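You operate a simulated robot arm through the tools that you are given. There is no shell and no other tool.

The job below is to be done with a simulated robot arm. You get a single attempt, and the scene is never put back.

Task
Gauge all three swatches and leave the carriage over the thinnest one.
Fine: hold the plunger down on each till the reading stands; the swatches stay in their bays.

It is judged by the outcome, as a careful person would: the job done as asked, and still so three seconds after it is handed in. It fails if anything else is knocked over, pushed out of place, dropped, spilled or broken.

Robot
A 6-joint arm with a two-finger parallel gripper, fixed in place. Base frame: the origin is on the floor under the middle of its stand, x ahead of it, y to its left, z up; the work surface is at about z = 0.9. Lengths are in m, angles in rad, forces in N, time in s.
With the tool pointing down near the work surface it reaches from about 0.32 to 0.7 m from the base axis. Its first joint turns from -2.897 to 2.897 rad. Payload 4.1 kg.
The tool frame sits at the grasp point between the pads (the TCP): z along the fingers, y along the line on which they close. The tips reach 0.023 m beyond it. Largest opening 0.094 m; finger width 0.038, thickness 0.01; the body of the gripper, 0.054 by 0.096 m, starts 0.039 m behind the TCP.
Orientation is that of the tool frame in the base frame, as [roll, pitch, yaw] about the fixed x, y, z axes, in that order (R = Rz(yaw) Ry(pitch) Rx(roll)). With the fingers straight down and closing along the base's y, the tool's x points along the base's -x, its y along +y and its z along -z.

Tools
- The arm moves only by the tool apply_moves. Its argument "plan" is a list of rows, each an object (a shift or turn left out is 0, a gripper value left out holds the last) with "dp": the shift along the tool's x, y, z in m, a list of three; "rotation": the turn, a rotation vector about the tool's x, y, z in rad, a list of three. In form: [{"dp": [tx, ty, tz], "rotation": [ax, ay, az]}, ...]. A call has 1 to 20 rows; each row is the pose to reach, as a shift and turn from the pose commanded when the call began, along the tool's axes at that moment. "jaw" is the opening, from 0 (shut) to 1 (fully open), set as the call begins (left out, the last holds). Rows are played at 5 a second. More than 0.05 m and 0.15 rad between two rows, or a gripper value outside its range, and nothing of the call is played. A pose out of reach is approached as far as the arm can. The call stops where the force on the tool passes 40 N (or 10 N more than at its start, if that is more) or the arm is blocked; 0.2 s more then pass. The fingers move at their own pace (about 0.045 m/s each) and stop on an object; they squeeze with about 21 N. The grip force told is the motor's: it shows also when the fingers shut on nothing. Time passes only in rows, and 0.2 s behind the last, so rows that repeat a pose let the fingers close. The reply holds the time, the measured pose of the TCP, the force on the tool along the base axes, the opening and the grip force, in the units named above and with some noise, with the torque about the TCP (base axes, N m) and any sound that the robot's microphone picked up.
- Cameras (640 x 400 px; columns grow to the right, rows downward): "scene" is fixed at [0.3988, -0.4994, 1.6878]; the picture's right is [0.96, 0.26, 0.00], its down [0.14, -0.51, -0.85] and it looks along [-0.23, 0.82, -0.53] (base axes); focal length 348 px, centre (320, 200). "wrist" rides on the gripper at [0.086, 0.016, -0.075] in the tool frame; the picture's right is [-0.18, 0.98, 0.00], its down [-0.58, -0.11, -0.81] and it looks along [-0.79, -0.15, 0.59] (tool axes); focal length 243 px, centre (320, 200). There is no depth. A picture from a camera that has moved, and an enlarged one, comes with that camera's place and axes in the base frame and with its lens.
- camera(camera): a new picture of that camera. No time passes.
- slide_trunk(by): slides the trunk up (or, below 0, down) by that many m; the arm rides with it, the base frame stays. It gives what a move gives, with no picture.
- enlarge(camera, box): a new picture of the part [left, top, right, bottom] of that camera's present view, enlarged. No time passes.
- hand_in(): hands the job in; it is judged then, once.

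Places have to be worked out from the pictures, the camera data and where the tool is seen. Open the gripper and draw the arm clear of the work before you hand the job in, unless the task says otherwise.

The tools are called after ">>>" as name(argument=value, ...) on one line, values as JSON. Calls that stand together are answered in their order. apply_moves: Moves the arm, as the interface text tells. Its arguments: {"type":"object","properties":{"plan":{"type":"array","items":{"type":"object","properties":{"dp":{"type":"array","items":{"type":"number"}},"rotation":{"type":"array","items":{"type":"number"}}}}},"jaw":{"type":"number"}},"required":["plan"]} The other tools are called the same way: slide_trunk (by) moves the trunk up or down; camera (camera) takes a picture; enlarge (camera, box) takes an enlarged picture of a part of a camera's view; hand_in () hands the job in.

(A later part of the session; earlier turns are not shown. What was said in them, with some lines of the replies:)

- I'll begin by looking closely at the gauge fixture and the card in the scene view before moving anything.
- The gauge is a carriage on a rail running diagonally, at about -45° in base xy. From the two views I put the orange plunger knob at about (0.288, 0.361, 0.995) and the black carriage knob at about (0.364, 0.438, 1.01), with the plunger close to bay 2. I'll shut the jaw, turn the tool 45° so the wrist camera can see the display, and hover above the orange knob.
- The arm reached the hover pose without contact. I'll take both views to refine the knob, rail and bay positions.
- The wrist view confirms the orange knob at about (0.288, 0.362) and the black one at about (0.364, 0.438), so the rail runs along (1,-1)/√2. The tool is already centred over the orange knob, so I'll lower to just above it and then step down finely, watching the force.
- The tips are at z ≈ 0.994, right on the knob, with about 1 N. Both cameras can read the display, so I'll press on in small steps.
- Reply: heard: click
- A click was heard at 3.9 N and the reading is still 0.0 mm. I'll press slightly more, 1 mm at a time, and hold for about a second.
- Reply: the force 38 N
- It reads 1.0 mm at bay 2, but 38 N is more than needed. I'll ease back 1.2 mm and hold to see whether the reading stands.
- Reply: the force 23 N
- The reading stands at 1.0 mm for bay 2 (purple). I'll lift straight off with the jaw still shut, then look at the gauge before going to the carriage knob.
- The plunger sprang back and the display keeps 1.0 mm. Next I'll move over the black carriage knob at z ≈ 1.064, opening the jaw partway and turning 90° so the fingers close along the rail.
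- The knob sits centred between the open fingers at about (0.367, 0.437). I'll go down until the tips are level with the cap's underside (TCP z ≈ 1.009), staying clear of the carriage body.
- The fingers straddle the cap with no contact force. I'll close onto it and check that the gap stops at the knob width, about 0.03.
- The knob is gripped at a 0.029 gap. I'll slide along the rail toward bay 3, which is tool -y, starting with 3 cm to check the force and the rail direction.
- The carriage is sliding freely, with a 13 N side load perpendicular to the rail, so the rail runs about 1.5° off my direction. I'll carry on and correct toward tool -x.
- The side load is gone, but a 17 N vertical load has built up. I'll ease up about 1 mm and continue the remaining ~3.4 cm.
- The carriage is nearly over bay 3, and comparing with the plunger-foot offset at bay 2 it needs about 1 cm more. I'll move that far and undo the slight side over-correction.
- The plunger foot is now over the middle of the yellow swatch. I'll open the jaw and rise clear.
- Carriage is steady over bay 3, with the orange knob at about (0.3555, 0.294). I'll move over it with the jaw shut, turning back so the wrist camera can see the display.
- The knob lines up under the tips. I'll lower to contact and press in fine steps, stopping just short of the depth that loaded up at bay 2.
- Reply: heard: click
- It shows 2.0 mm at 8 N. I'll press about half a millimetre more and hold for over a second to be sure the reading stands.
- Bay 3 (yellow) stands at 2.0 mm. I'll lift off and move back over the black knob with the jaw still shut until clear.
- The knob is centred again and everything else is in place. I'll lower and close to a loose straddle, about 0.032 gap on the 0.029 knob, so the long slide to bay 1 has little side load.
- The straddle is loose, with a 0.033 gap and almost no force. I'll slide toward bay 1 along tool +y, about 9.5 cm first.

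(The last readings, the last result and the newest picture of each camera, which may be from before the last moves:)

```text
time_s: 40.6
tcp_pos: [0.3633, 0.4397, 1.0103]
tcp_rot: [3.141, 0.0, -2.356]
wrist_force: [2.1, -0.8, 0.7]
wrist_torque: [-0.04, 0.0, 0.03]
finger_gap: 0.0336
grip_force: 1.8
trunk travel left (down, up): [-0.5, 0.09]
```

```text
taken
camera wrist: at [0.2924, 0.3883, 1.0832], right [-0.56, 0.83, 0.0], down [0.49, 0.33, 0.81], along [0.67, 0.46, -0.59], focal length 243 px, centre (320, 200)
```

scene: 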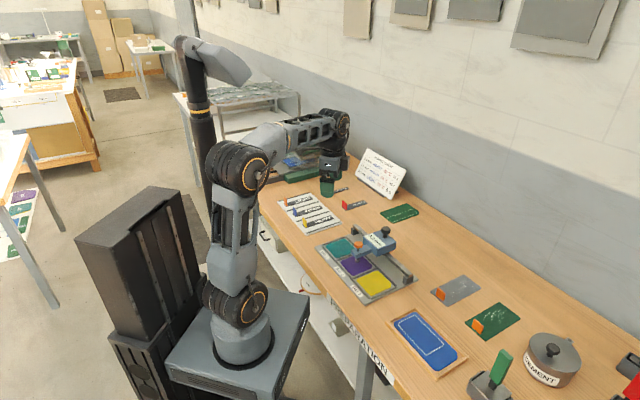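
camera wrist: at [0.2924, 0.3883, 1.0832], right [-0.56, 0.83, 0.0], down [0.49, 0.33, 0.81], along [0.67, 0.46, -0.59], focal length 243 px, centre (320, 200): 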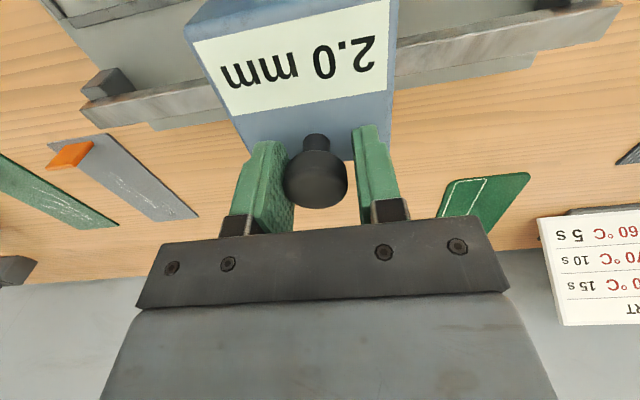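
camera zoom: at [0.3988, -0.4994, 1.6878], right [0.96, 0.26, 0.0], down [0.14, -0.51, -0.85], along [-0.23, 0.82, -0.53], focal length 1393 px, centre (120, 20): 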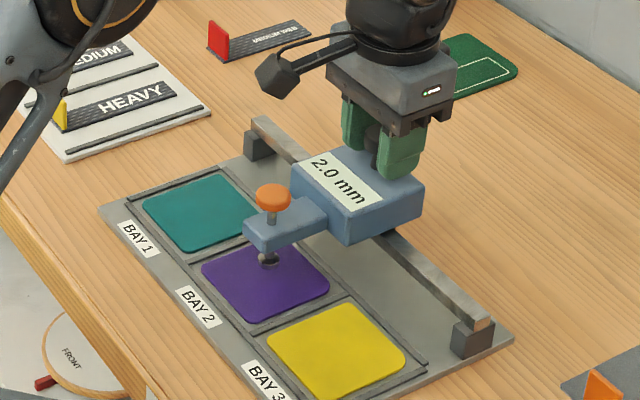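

It slid with about 2 N and is back at bay 2. I'll continue the same way to bay 1.

>>> apply_moves(plan=[{"dp": [0.0001, 0.004, 0]}, {"dp": [0.0001, 0.01, 0]}, {"dp": [0.0002, 0.018, 0]}, {"dp": [0.0003, 0.027, 0]}, {"dp": [0.0004, 0.036, 0]}, {"dp": [0.0005, 0.045, 0]}, {"dp": [0.0006, 0.054, 0]}, {"dp": [0.0007, 0.063, 0]}, {"dp": [0.0008, 0.072, 0]}, {"dp": [0.0009, 0.08, 0]}, {"dp": [0.001, 0.086, 0]}, {"dp": [0.001, 0.09, 0]}, {"dp": [0.001, 0.09, 0]}])

>>> enlarge(camera="scene", box=[310, 195, 430, 295])

>>> camera(camera="wrist")

```text
time_s: 43.4
tcp_pos: [0.2995, 0.5014, 1.0106]
tcp_rot: [-3.142, 0.001, -2.356]
wrist_force: [0.7, 0.4, 0.6]
wrist_torque: [0.01, 0.03, -0.02]
finger_gap: 0.0324
grip_force: 0.0
trunk travel left (down, up): [-0.5, 0.09]
```

```text
4.00 times, centred on (370, 245) of scene
camera zoom: at [0.3988, -0.4994, 1.6878], right [0.96, 0.26, 0.0], down [0.14, -0.51, -0.85], along [-0.23, 0.82, -0.53], focal length 1393 px, centre (120, 20)
```

zoom: 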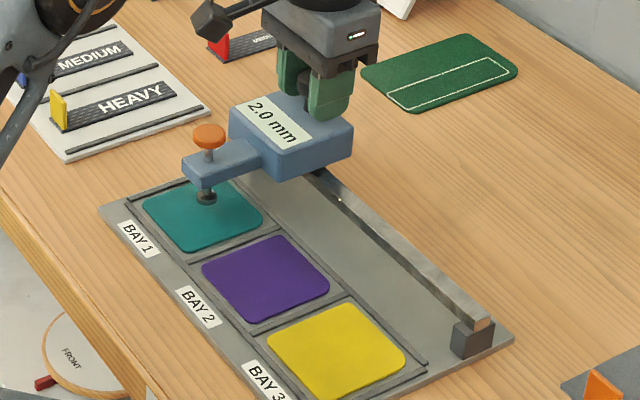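

```text
taken
camera wrist: at [0.2275, 0.4509, 1.0844], right [-0.57, 0.82, 0.0], down [0.49, 0.33, 0.81], along [0.67, 0.46, -0.59], focal length 243 px, centre (320, 200)
```

wrist: 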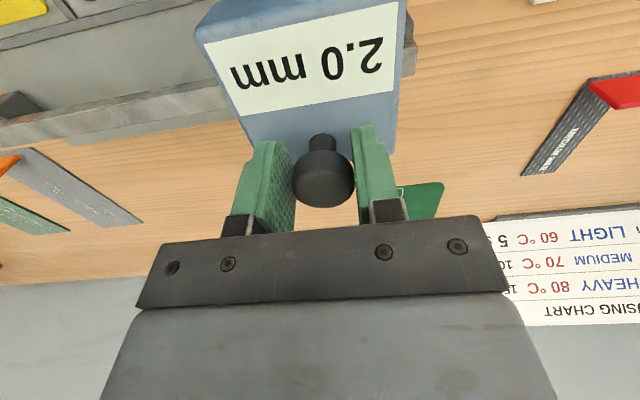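

The carriage is now over bay 1, with the plunger foot at the teal swatch's centre. I'll open, rise clear and check that it stays put.

>>> apply_moves(jaw=0.65, plan=[{"dp": [0, 0, 0]}, {"dp": [0, 0, 0]}, {"dp": [0, 0, 0]}, {"dp": [0, 0, -0.01]}, {"dp": [0, 0, -0.022]}, {"dp": [0, 0, -0.035]}, {"dp": [0, 0, -0.048]}, {"dp": [0, 0, -0.055]}, {"dp": [0, 0, -0.055]}])

>>> enlarge(camera="scene", box=[310, 195, 430, 295])

>>> camera(camera="wrist")

```text
time_s: 45.4
tcp_pos: [0.2998, 0.502, 1.0648]
tcp_rot: [3.14, 0.001, -2.356]
wrist_force: [-0.7, 0.2, 0.5]
wrist_torque: [0.0, 0.02, 0.0]
finger_gap: 0.0613
grip_force: 0.1
trunk travel left (down, up): [-0.5, 0.09]
```

```text
4.00 times, centred on (370, 245) of scene
camera zoom: at [0.3988, -0.4994, 1.6878], right [0.96, 0.26, 0.0], down [0.14, -0.51, -0.85], along [-0.23, 0.82, -0.53], focal length 1393 px, centre (120, 20)
```

zoom: 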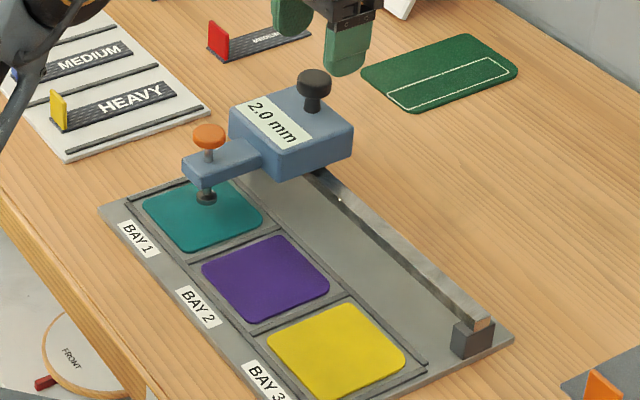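

```text
taken
camera wrist: at [0.2277, 0.4508, 1.1388], right [-0.57, 0.82, 0.0], down [0.49, 0.33, 0.81], along [0.67, 0.46, -0.59], focal length 243 px, centre (320, 200)
```

wrist: 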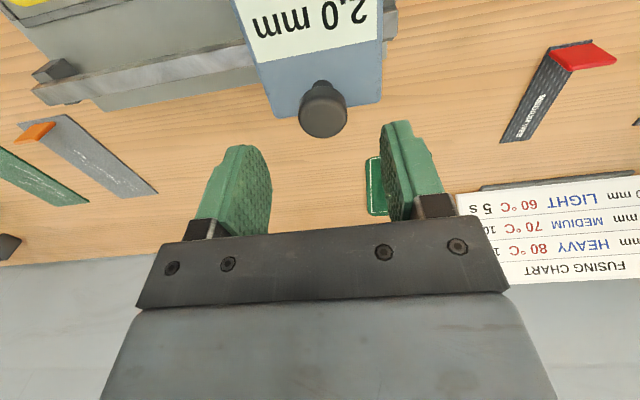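

The carriage stayed in place, with the orange knob at about (0.2225, 0.425). I'll move over it with the jaw shut, turning the display into the wrist camera's view as before.

>>> apply_moves(jaw=0, plan=[{"dp": [0.009, 0, 0], "rotation": [0, 0, 0.131]}, {"dp": [0.018, 0, 0], "rotation": [0, 0, 0.262]}, {"dp": [0.027, 0, 0], "rotation": [0, 0, 0.393]}, {"dp": [0.036, 0, 0], "rotation": [0, 0, 0.524]}, {"dp": [0.045, 0.0008, 0], "rotation": [0, 0, 0.654]}, {"dp": [0.054, 0.0008, 0], "rotation": [0, 0, 0.785]}, {"dp": [0.063, 0.0008, 0], "rotation": [0, 0, 0.916]}, {"dp": [0.072, 0.0008, 0], "rotation": [0, 0, 1.047]}, {"dp": [0.081, 0.0008, 0], "rotation": [0, 0, 1.178]}, {"dp": [0.09, 0.0008, 0], "rotation": [0, 0, 1.309]}, {"dp": [0.099, 0.0008, 0], "rotation": [0, 0, 1.44]}, {"dp": [0.1085, 0.0008, 0], "rotation": [0, 0, 1.571]}, {"dp": [0.1085, 0.0008, 0], "rotation": [0, 0, 1.571]}])

>>> camera(camera="wrist")

>>> enlarge(camera="scene", box=[310, 195, 430, 295])

```text
time_s: 48.2
tcp_pos: [0.2229, 0.4269, 1.0642]
tcp_rot: [-3.141, 0.0, 2.354]
wrist_force: [-0.4, -0.5, 0.4]
wrist_torque: [-0.03, 0.03, 0.0]
finger_gap: 0.0
grip_force: 21.2
trunk travel left (down, up): [-0.5, 0.09]
```

```text
taken
camera wrist: at [0.1746, 0.498, 1.1386], right [0.83, 0.56, 0.0], down [0.33, -0.49, 0.81], along [0.45, -0.67, -0.59], focal length 243 px, centre (320, 200)
```

wrist: 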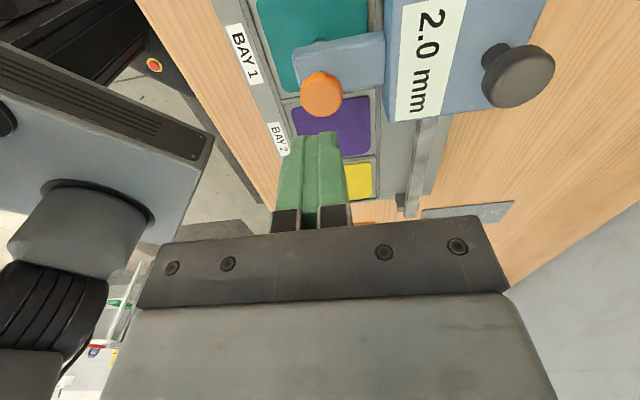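

```text
4.00 times, centred on (370, 245) of scene
camera zoom: at [0.3988, -0.4994, 1.6878], right [0.96, 0.26, 0.0], down [0.14, -0.51, -0.85], along [-0.23, 0.82, -0.53], focal length 1393 px, centre (120, 20)
```

zoom: 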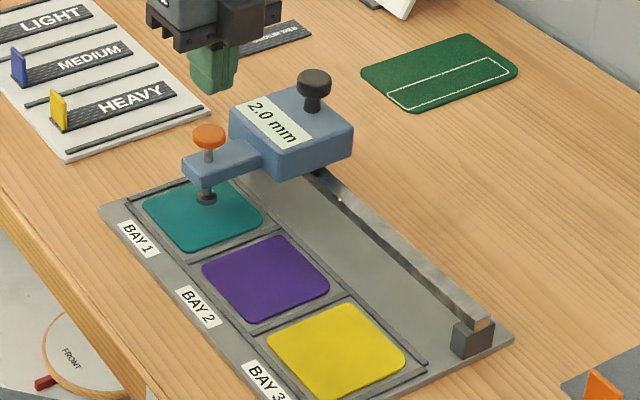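

The knob appears in the same place in the wrist view as at the other bays, so alignment is good. I'll lower and press in fine steps.

>>> apply_moves(plan=[{"dp": [0, 0, 0.015]}, {"dp": [0, 0, 0.03]}, {"dp": [0, 0, 0.04]}, {"dp": [0, 0, 0.046]}, {"dp": [0, 0, 0.049]}, {"dp": [0, 0, 0.052]}, {"dp": [0, 0, 0.055]}, {"dp": [0, 0, 0.057]}, {"dp": [0, 0, 0.058]}, {"dp": [0, 0, 0.0585]}, {"dp": [0, 0, 0.0585]}, {"dp": [0, 0, 0.0585]}])

>>> enlarge(camera="wrist", box=[240, 0, 640, 250])

>>> enlarge(camera="scene", box=[310, 195, 430, 295])

```text
time_s: 50.8
tcp_pos: [0.2224, 0.4248, 1.0055]
tcp_rot: [-3.141, 0.0, 2.356]
wrist_force: [-0.2, -0.9, 3.2]
wrist_torque: [-0.01, 0.01, 0.01]
finger_gap: 0.0
grip_force: 20.9
trunk travel left (down, up): [-0.5, 0.09]
heard: click
```

```text
1.60 times, centred on (440, 125) of wrist
camera zoom: at [0.1733, 0.4969, 1.0804], right [0.82, 0.57, 0.0], down [0.33, -0.49, 0.81], along [0.46, -0.67, -0.59], focal length 388 px, centre (128, 320)
```

zoom: 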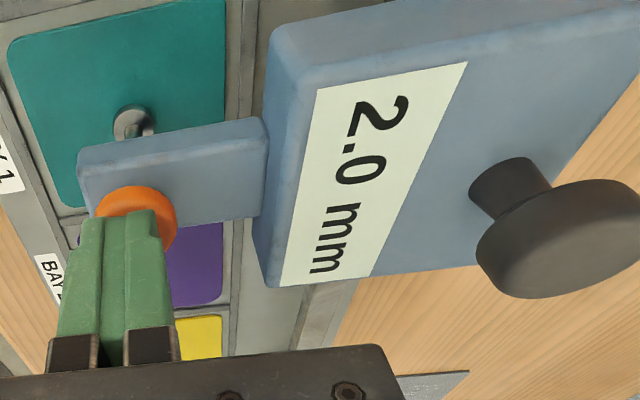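

```text
4.00 times, centred on (370, 245) of scene
camera zoom: at [0.3988, -0.4994, 1.6878], right [0.96, 0.26, 0.0], down [0.14, -0.51, -0.85], along [-0.23, 0.82, -0.53], focal length 1393 px, centre (120, 20)
```

zoom: 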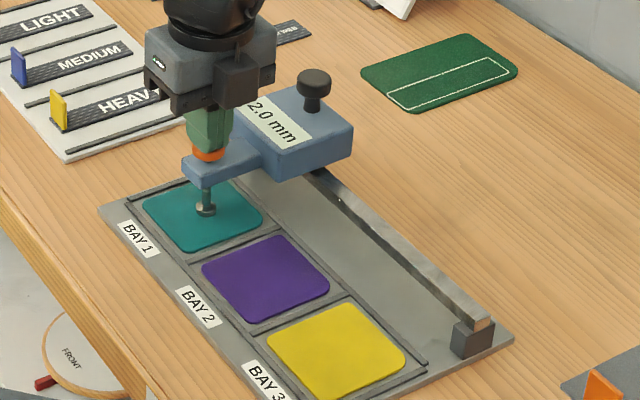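

Force is only 3.2 N, so the 2.0 mm shown is probably left over from bay 3. I'll press another 1.5 mm gently and hold to get this bay's own reading.

>>> apply_moves(plan=[{"dp": [0, 0, 0.0005]}, {"dp": [0, 0, 0.001]}, {"dp": [0, 0, 0.0015]}, {"dp": [0, 0, 0.0015]}, {"dp": [0, 0, 0.0015]}, {"dp": [0, 0, 0.0015]}, {"dp": [0, 0, 0.0015]}, {"dp": [0, 0, 0.0015]}, {"dp": [0, 0, 0.0015]}])

>>> enlarge(camera="wrist", box=[240, 0, 640, 250])

```text
time_s: 52.8
tcp_pos: [0.2212, 0.4252, 1.0058]
tcp_rot: [3.139, 0.001, 2.356]
wrist_force: [-0.2, -0.2, 11.8]
wrist_torque: [0.02, 0.0, -0.06]
finger_gap: 0.0001
grip_force: 20.6
trunk travel left (down, up): [-0.5, 0.09]
```

```text
1.60 times, centred on (440, 125) of wrist
camera zoom: at [0.1732, 0.4969, 1.0798], right [0.82, 0.57, 0.0], down [0.33, -0.49, 0.81], along [0.46, -0.66, -0.59], focal length 388 px, centre (128, 320)
```

zoom: 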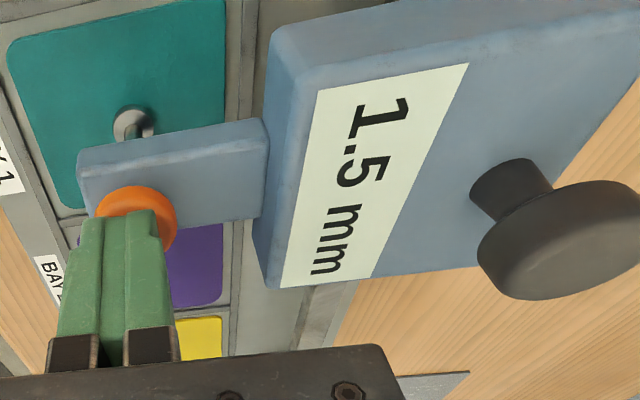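

Bay 1 now shows 1.5 mm at 12 N. I'll hold another second to confirm it stands.

>>> apply_moves(plan=[{"dp": [0, 0, 0.0003]}, {"dp": [0, 0, 0.0003]}, {"dp": [0, 0, 0.0003]}, {"dp": [0, 0, 0.0003]}, {"dp": [0, 0, 0.0003]}, {"dp": [0, 0, 0.0003]}])

>>> enlarge(camera="wrist", box=[240, 0, 640, 250])

```text
time_s: 54.2
tcp_pos: [0.2214, 0.4254, 1.0059]
tcp_rot: [3.139, -0.001, 2.357]
wrist_force: [0.9, 0.3, 19.1]
wrist_torque: [0.07, -0.07, 0.01]
finger_gap: 0.0
grip_force: 21.1
trunk travel left (down, up): [-0.5, 0.09]
```

```text
1.60 times, centred on (440, 125) of wrist
camera zoom: at [0.1731, 0.4969, 1.0796], right [0.82, 0.57, 0.0], down [0.33, -0.49, 0.81], along [0.46, -0.66, -0.59], focal length 388 px, centre (128, 320)
```

zoom: 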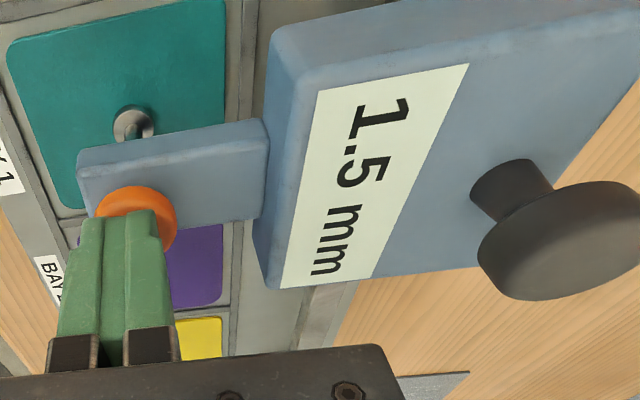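

Bay 1 stands at 1.5 mm, bay 2 at 1.0 mm and bay 3 at 2.0 mm, so bay 2 (purple) is thinnest. I'll lift off and return over the black knob to take the carriage back to bay 2.

>>> apply_moves(plan=[{"dp": [0, 0, -0.003]}, {"dp": [0, 0, -0.008]}, {"dp": [0, 0, -0.015]}, {"dp": [0, 0, -0.03]}, {"dp": [0, 0, -0.045]}, {"dp": [0, 0, -0.0603]}, {"dp": [0, 0, -0.0603]}])

>>> apply_moves(jaw=0.65, plan=[{"dp": [0, 0.009, 0], "rotation": [0, 0, -0.131]}, {"dp": [0, 0.018, 0], "rotation": [0, 0, -0.262]}, {"dp": [0, 0.027, 0], "rotation": [0, 0, -0.393]}, {"dp": [0, 0.036, 0], "rotation": [0, 0, -0.524]}, {"dp": [-0.0008, 0.045, 0], "rotation": [0, 0, -0.654]}, {"dp": [-0.0008, 0.054, 0], "rotation": [0, 0, -0.785]}, {"dp": [-0.0008, 0.063, 0], "rotation": [0, 0, -0.916]}, {"dp": [-0.0008, 0.072, 0], "rotation": [0, 0, -1.047]}, {"dp": [-0.0008, 0.081, 0], "rotation": [0, 0, -1.178]}, {"dp": [-0.0008, 0.09, 0], "rotation": [0, 0, -1.309]}, {"dp": [-0.0008, 0.099, 0], "rotation": [0, 0, -1.44]}, {"dp": [-0.0008, 0.1085, 0], "rotation": [0, 0, -1.571]}, {"dp": [-0.0008, 0.1085, 0], "rotation": [0, 0, -1.571]}])

>>> camera(camera="wrist")

>>> enlarge(camera="scene", box=[310, 195, 430, 295])

```text
time_s: 55.8
tcp_pos: [0.2233, 0.4278, 1.0653]
tcp_rot: [3.141, 0.0, 2.356]
wrist_force: [-0.6, -0.1, 0.4]
wrist_torque: [-0.01, -0.03, 0.03]
finger_gap: 0.0
grip_force: 21.2
trunk travel left (down, up): [-0.5, 0.09]
```

```text
time_s: 58.6
tcp_pos: [0.2995, 0.5015, 1.0623]
tcp_rot: [-3.141, -0.002, -2.355]
wrist_force: [-1.2, 0.0, -0.3]
wrist_torque: [0.03, 0.03, 0.0]
finger_gap: 0.0614
grip_force: 0.0
trunk travel left (down, up): [-0.5, 0.09]
```

```text
taken
camera wrist: at [0.2285, 0.451, 1.1371], right [-0.57, 0.82, 0.0], down [0.49, 0.34, 0.81], along [0.66, 0.46, -0.59], focal length 243 px, centre (320, 200)
```

wrist: 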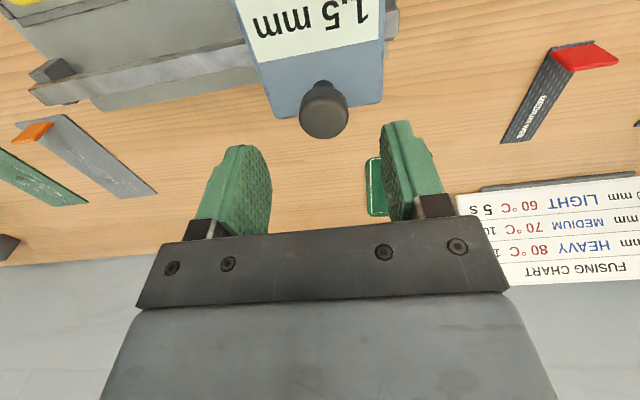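

```text
4.00 times, centred on (370, 245) of scene
camera zoom: at [0.3988, -0.4994, 1.6878], right [0.96, 0.26, 0.0], down [0.14, -0.51, -0.85], along [-0.23, 0.82, -0.53], focal length 1393 px, centre (120, 20)
```

zoom: 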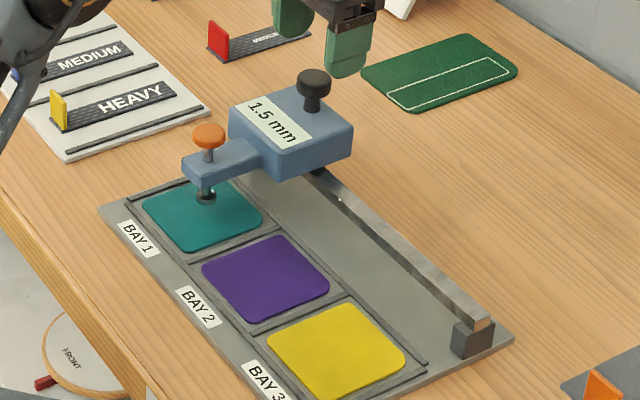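

Everything's in order and the carriage is still at bay 1. I'll lower, straddle the knob loosely again, and slide about 9 cm back to bay 2.

>>> apply_moves(plan=[{"dp": [0, 0, 0.012]}, {"dp": [0, 0, 0.024]}, {"dp": [0, 0, 0.034]}, {"dp": [0, 0, 0.044]}, {"dp": [0, 0, 0.05]}, {"dp": [0, 0, 0.055]}, {"dp": [0, 0, 0.055]}])

>>> apply_moves(jaw=0.345, plan=[{"dp": [0, 0, 0]}, {"dp": [0, 0, 0]}, {"dp": [0, 0, 0]}, {"dp": [0, 0, 0]}])

>>> apply_moves(plan=[{"dp": [-0.0001, -0.004, 0]}, {"dp": [-0.0001, -0.01, 0]}, {"dp": [-0.0002, -0.018, 0]}, {"dp": [-0.0003, -0.027, 0]}, {"dp": [-0.0004, -0.036, 0]}, {"dp": [-0.0005, -0.045, 0]}, {"dp": [-0.0006, -0.054, 0]}, {"dp": [-0.0007, -0.063, 0]}, {"dp": [-0.0008, -0.071, 0]}, {"dp": [-0.0009, -0.078, 0]}, {"dp": [-0.001, -0.084, 0]}, {"dp": [-0.001, -0.088, 0]}, {"dp": [-0.001, -0.091, 0]}, {"dp": [-0.001, -0.091, 0]}])

>>> enlarge(camera="scene", box=[310, 195, 430, 295])

>>> camera(camera="wrist")

```text
time_s: 60.2
tcp_pos: [0.2991, 0.5024, 1.0088]
tcp_rot: [3.141, -0.001, -2.355]
wrist_force: [-0.4, 0.6, 1.2]
wrist_torque: [-0.04, 0.0, 0.02]
finger_gap: 0.061
grip_force: 0.1
trunk travel left (down, up): [-0.5, 0.09]
```

```text
time_s: 61.2
tcp_pos: [0.2998, 0.503, 1.0085]
tcp_rot: [3.141, 0.001, -2.355]
wrist_force: [0.4, 0.9, 0.2]
wrist_torque: [0.0, -0.01, 0.02]
finger_gap: 0.0324
grip_force: 0.5
trunk travel left (down, up): [-0.5, 0.09]
```

```text
time_s: 64.2
tcp_pos: [0.3647, 0.438, 1.0113]
tcp_rot: [-3.141, 0.0, -2.356]
wrist_force: [0.2, -0.8, 0.3]
wrist_torque: [0.0, 0.03, 0.01]
finger_gap: 0.0324
grip_force: 0.1
trunk travel left (down, up): [-0.5, 0.09]
```

```text
4.00 times, centred on (370, 245) of scene
camera zoom: at [0.3988, -0.4994, 1.6878], right [0.96, 0.26, 0.0], down [0.14, -0.51, -0.85], along [-0.23, 0.82, -0.53], focal length 1393 px, centre (120, 20)
```

zoom: 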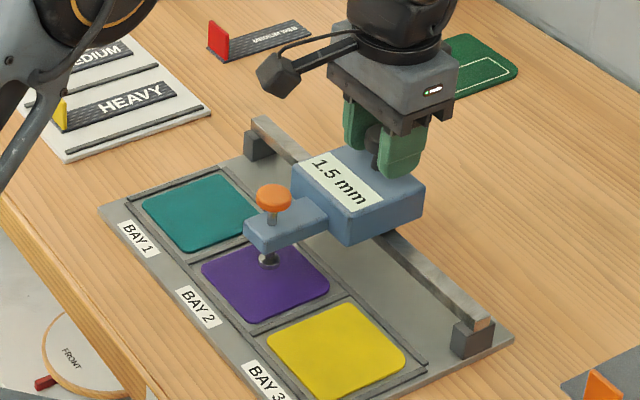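

```text
taken
camera wrist: at [0.2933, 0.3874, 1.0846], right [-0.57, 0.82, 0.0], down [0.49, 0.33, 0.81], along [0.67, 0.46, -0.59], focal length 243 px, centre (320, 200)
```

wrist: 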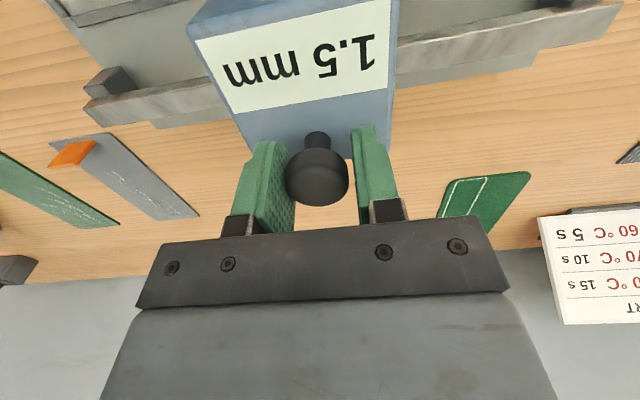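

The carriage is back over bay 2. I'll zoom in on the plunger foot and purple swatch to check how well it's centred before releasing.

>>> enlarge(camera="scene", box=[340, 235, 404, 275])

```text
10.00 times, centred on (372, 255) of scene
camera zoom: at [0.3988, -0.4994, 1.6878], right [0.96, 0.26, 0.0], down [0.14, -0.51, -0.85], along [-0.23, 0.82, -0.53], focal length 3483 px, centre (-200, -350)
```

zoom: 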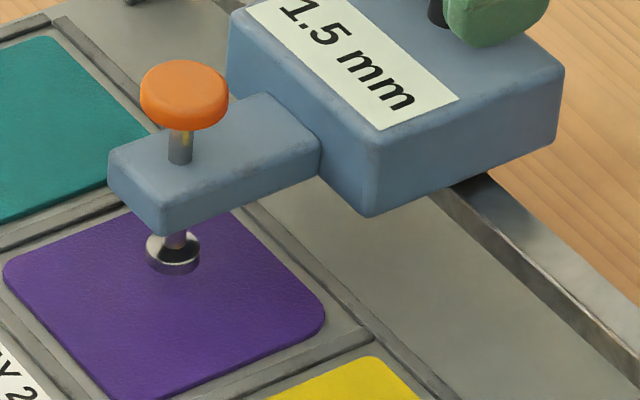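

With the foot raised about 11 mm, its projection falls at the purple swatch's centre to within about 3 mm. I'll open the jaw and rise straight up off the knob.

>>> apply_moves(jaw=0.65, plan=[{"dp": [0, 0, 0]}, {"dp": [0, 0, 0]}, {"dp": [0, 0, 0]}, {"dp": [0, 0, -0.01]}, {"dp": [0, 0, -0.022]}, {"dp": [0, 0, -0.04]}, {"dp": [0, 0, -0.06]}, {"dp": [0, 0, -0.08]}, {"dp": [0, 0, -0.1]}, {"dp": [0, 0, -0.1]}])

>>> enlarge(camera="scene", box=[310, 195, 430, 295])

```text
time_s: 66.4
tcp_pos: [0.3641, 0.4372, 1.1096]
tcp_rot: [-3.141, 0.001, -2.357]
wrist_force: [0.2, 0.2, -1.1]
wrist_torque: [-0.03, -0.03, -0.02]
finger_gap: 0.0611
grip_force: 0.1
trunk travel left (down, up): [-0.5, 0.09]
```

```text
4.00 times, centred on (370, 245) of scene
camera zoom: at [0.3988, -0.4994, 1.6878], right [0.96, 0.26, 0.0], down [0.14, -0.51, -0.85], along [-0.23, 0.82, -0.53], focal length 1393 px, centre (120, 20)
```

zoom: 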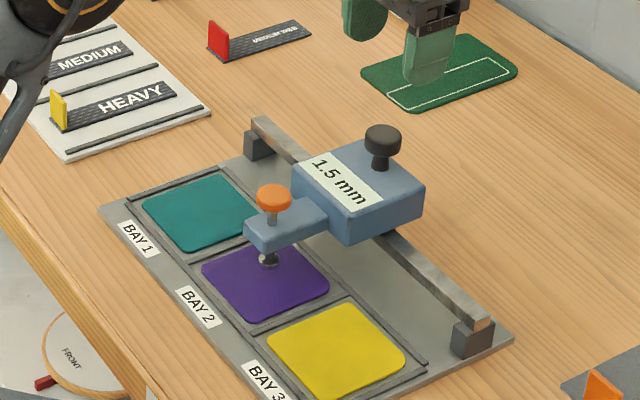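

The carriage stays over bay 2, with all three swatches in their bays. I'll raise the arm and draw it back to about its starting pose with the gripper open.

>>> apply_moves(jaw=1, plan=[{"dp": [0, 0, -0.025]}, {"dp": [0, 0, -0.05]}, {"dp": [0, 0, -0.075]}, {"dp": [0, 0, -0.09]}, {"dp": [0.02, 0.009, -0.09], "rotation": [0, 0, 0.098]}, {"dp": [0.04, 0.018, -0.09], "rotation": [0, 0, 0.196]}, {"dp": [0.06, 0.027, -0.09], "rotation": [0, 0, 0.294]}, {"dp": [0.08, 0.036, -0.09], "rotation": [0, 0, 0.393]}, {"dp": [0.1, 0.045, -0.09], "rotation": [0, 0, 0.491]}, {"dp": [0.12, 0.054, -0.09], "rotation": [0, 0, 0.589]}, {"dp": [0.14, 0.063, -0.09], "rotation": [0, 0, 0.687]}, {"dp": [0.16, 0.071, -0.09], "rotation": [0, 0, 0.785]}, {"dp": [0.16, 0.071, -0.09], "rotation": [0, 0, 0.785]}])

>>> camera(camera="scene")

>>> enlarge(camera="scene", box=[310, 195, 430, 295])

>>> camera(camera="wrist")

```text
time_s: 69.2
tcp_pos: [0.1996, 0.3746, 1.1996]
tcp_rot: [3.141, -0.001, -3.141]
wrist_force: [0.1, 0.0, -0.1]
wrist_torque: [0.0, 0.01, -0.03]
finger_gap: 0.0941
grip_force: 0.0
trunk travel left (down, up): [-0.5, 0.09]
```

```text
taken
```

scene: 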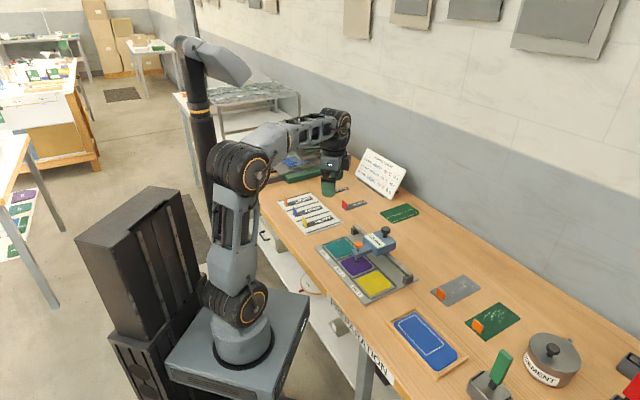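

```text
4.00 times, centred on (370, 245) of scene
camera zoom: at [0.3988, -0.4994, 1.6878], right [0.96, 0.26, 0.0], down [0.14, -0.51, -0.85], along [-0.23, 0.82, -0.53], focal length 1393 px, centre (120, 20)
```

zoom: 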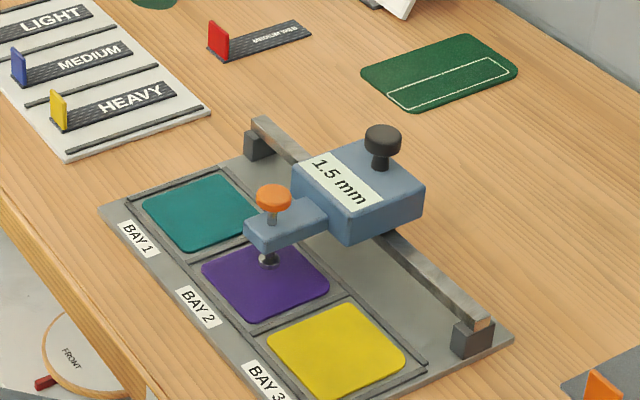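

```text
taken
camera wrist: at [0.1142, 0.3899, 1.2731], right [0.18, 0.98, 0.0], down [0.58, -0.11, 0.81], along [0.79, -0.15, -0.59], focal length 243 px, centre (320, 200)
```

wrist: 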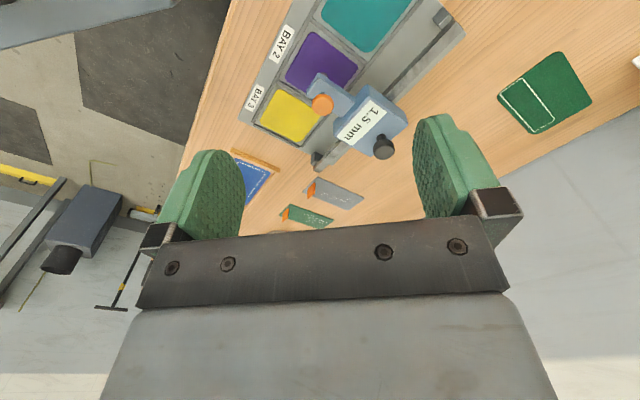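

All three swatches are gauged: bay 1 is 1.5 mm, bay 2 is 1.0 mm and bay 3 is 2.0 mm. The carriage rests over bay 2, the thinnest, nothing else has been disturbed, and the arm is clear with its gripper open, so I'll hand in.

>>> hand_in()

```text
The job is handed in.
```

All three swatches are gauged, and the carriage is sitting over bay 2 (purple), the thinnest. I held the plunger on each one until the reading stopped changing:

| Bay | Swatch | Reading |
|---|---|---|
| 1 | teal | 1.5 mm |
| 2 | purple | **1.0 mm** |
| 3 | yellow | 2.0 mm |

- **Display:** it still shows 1.5 mm. The gauge keeps its last reading, and I measured bay 1 last before sliding the carriage back to bay 2.
- **Bay 2 force:** my first press there briefly reached about 38 N, more than needed. I eased off to about 23 N and the reading stayed at 1.0 mm.

The swatches are still in their bays, and the last pictures show nothing else moved. The arm is back near its starting position with the gripper open, and I've handed the job in.
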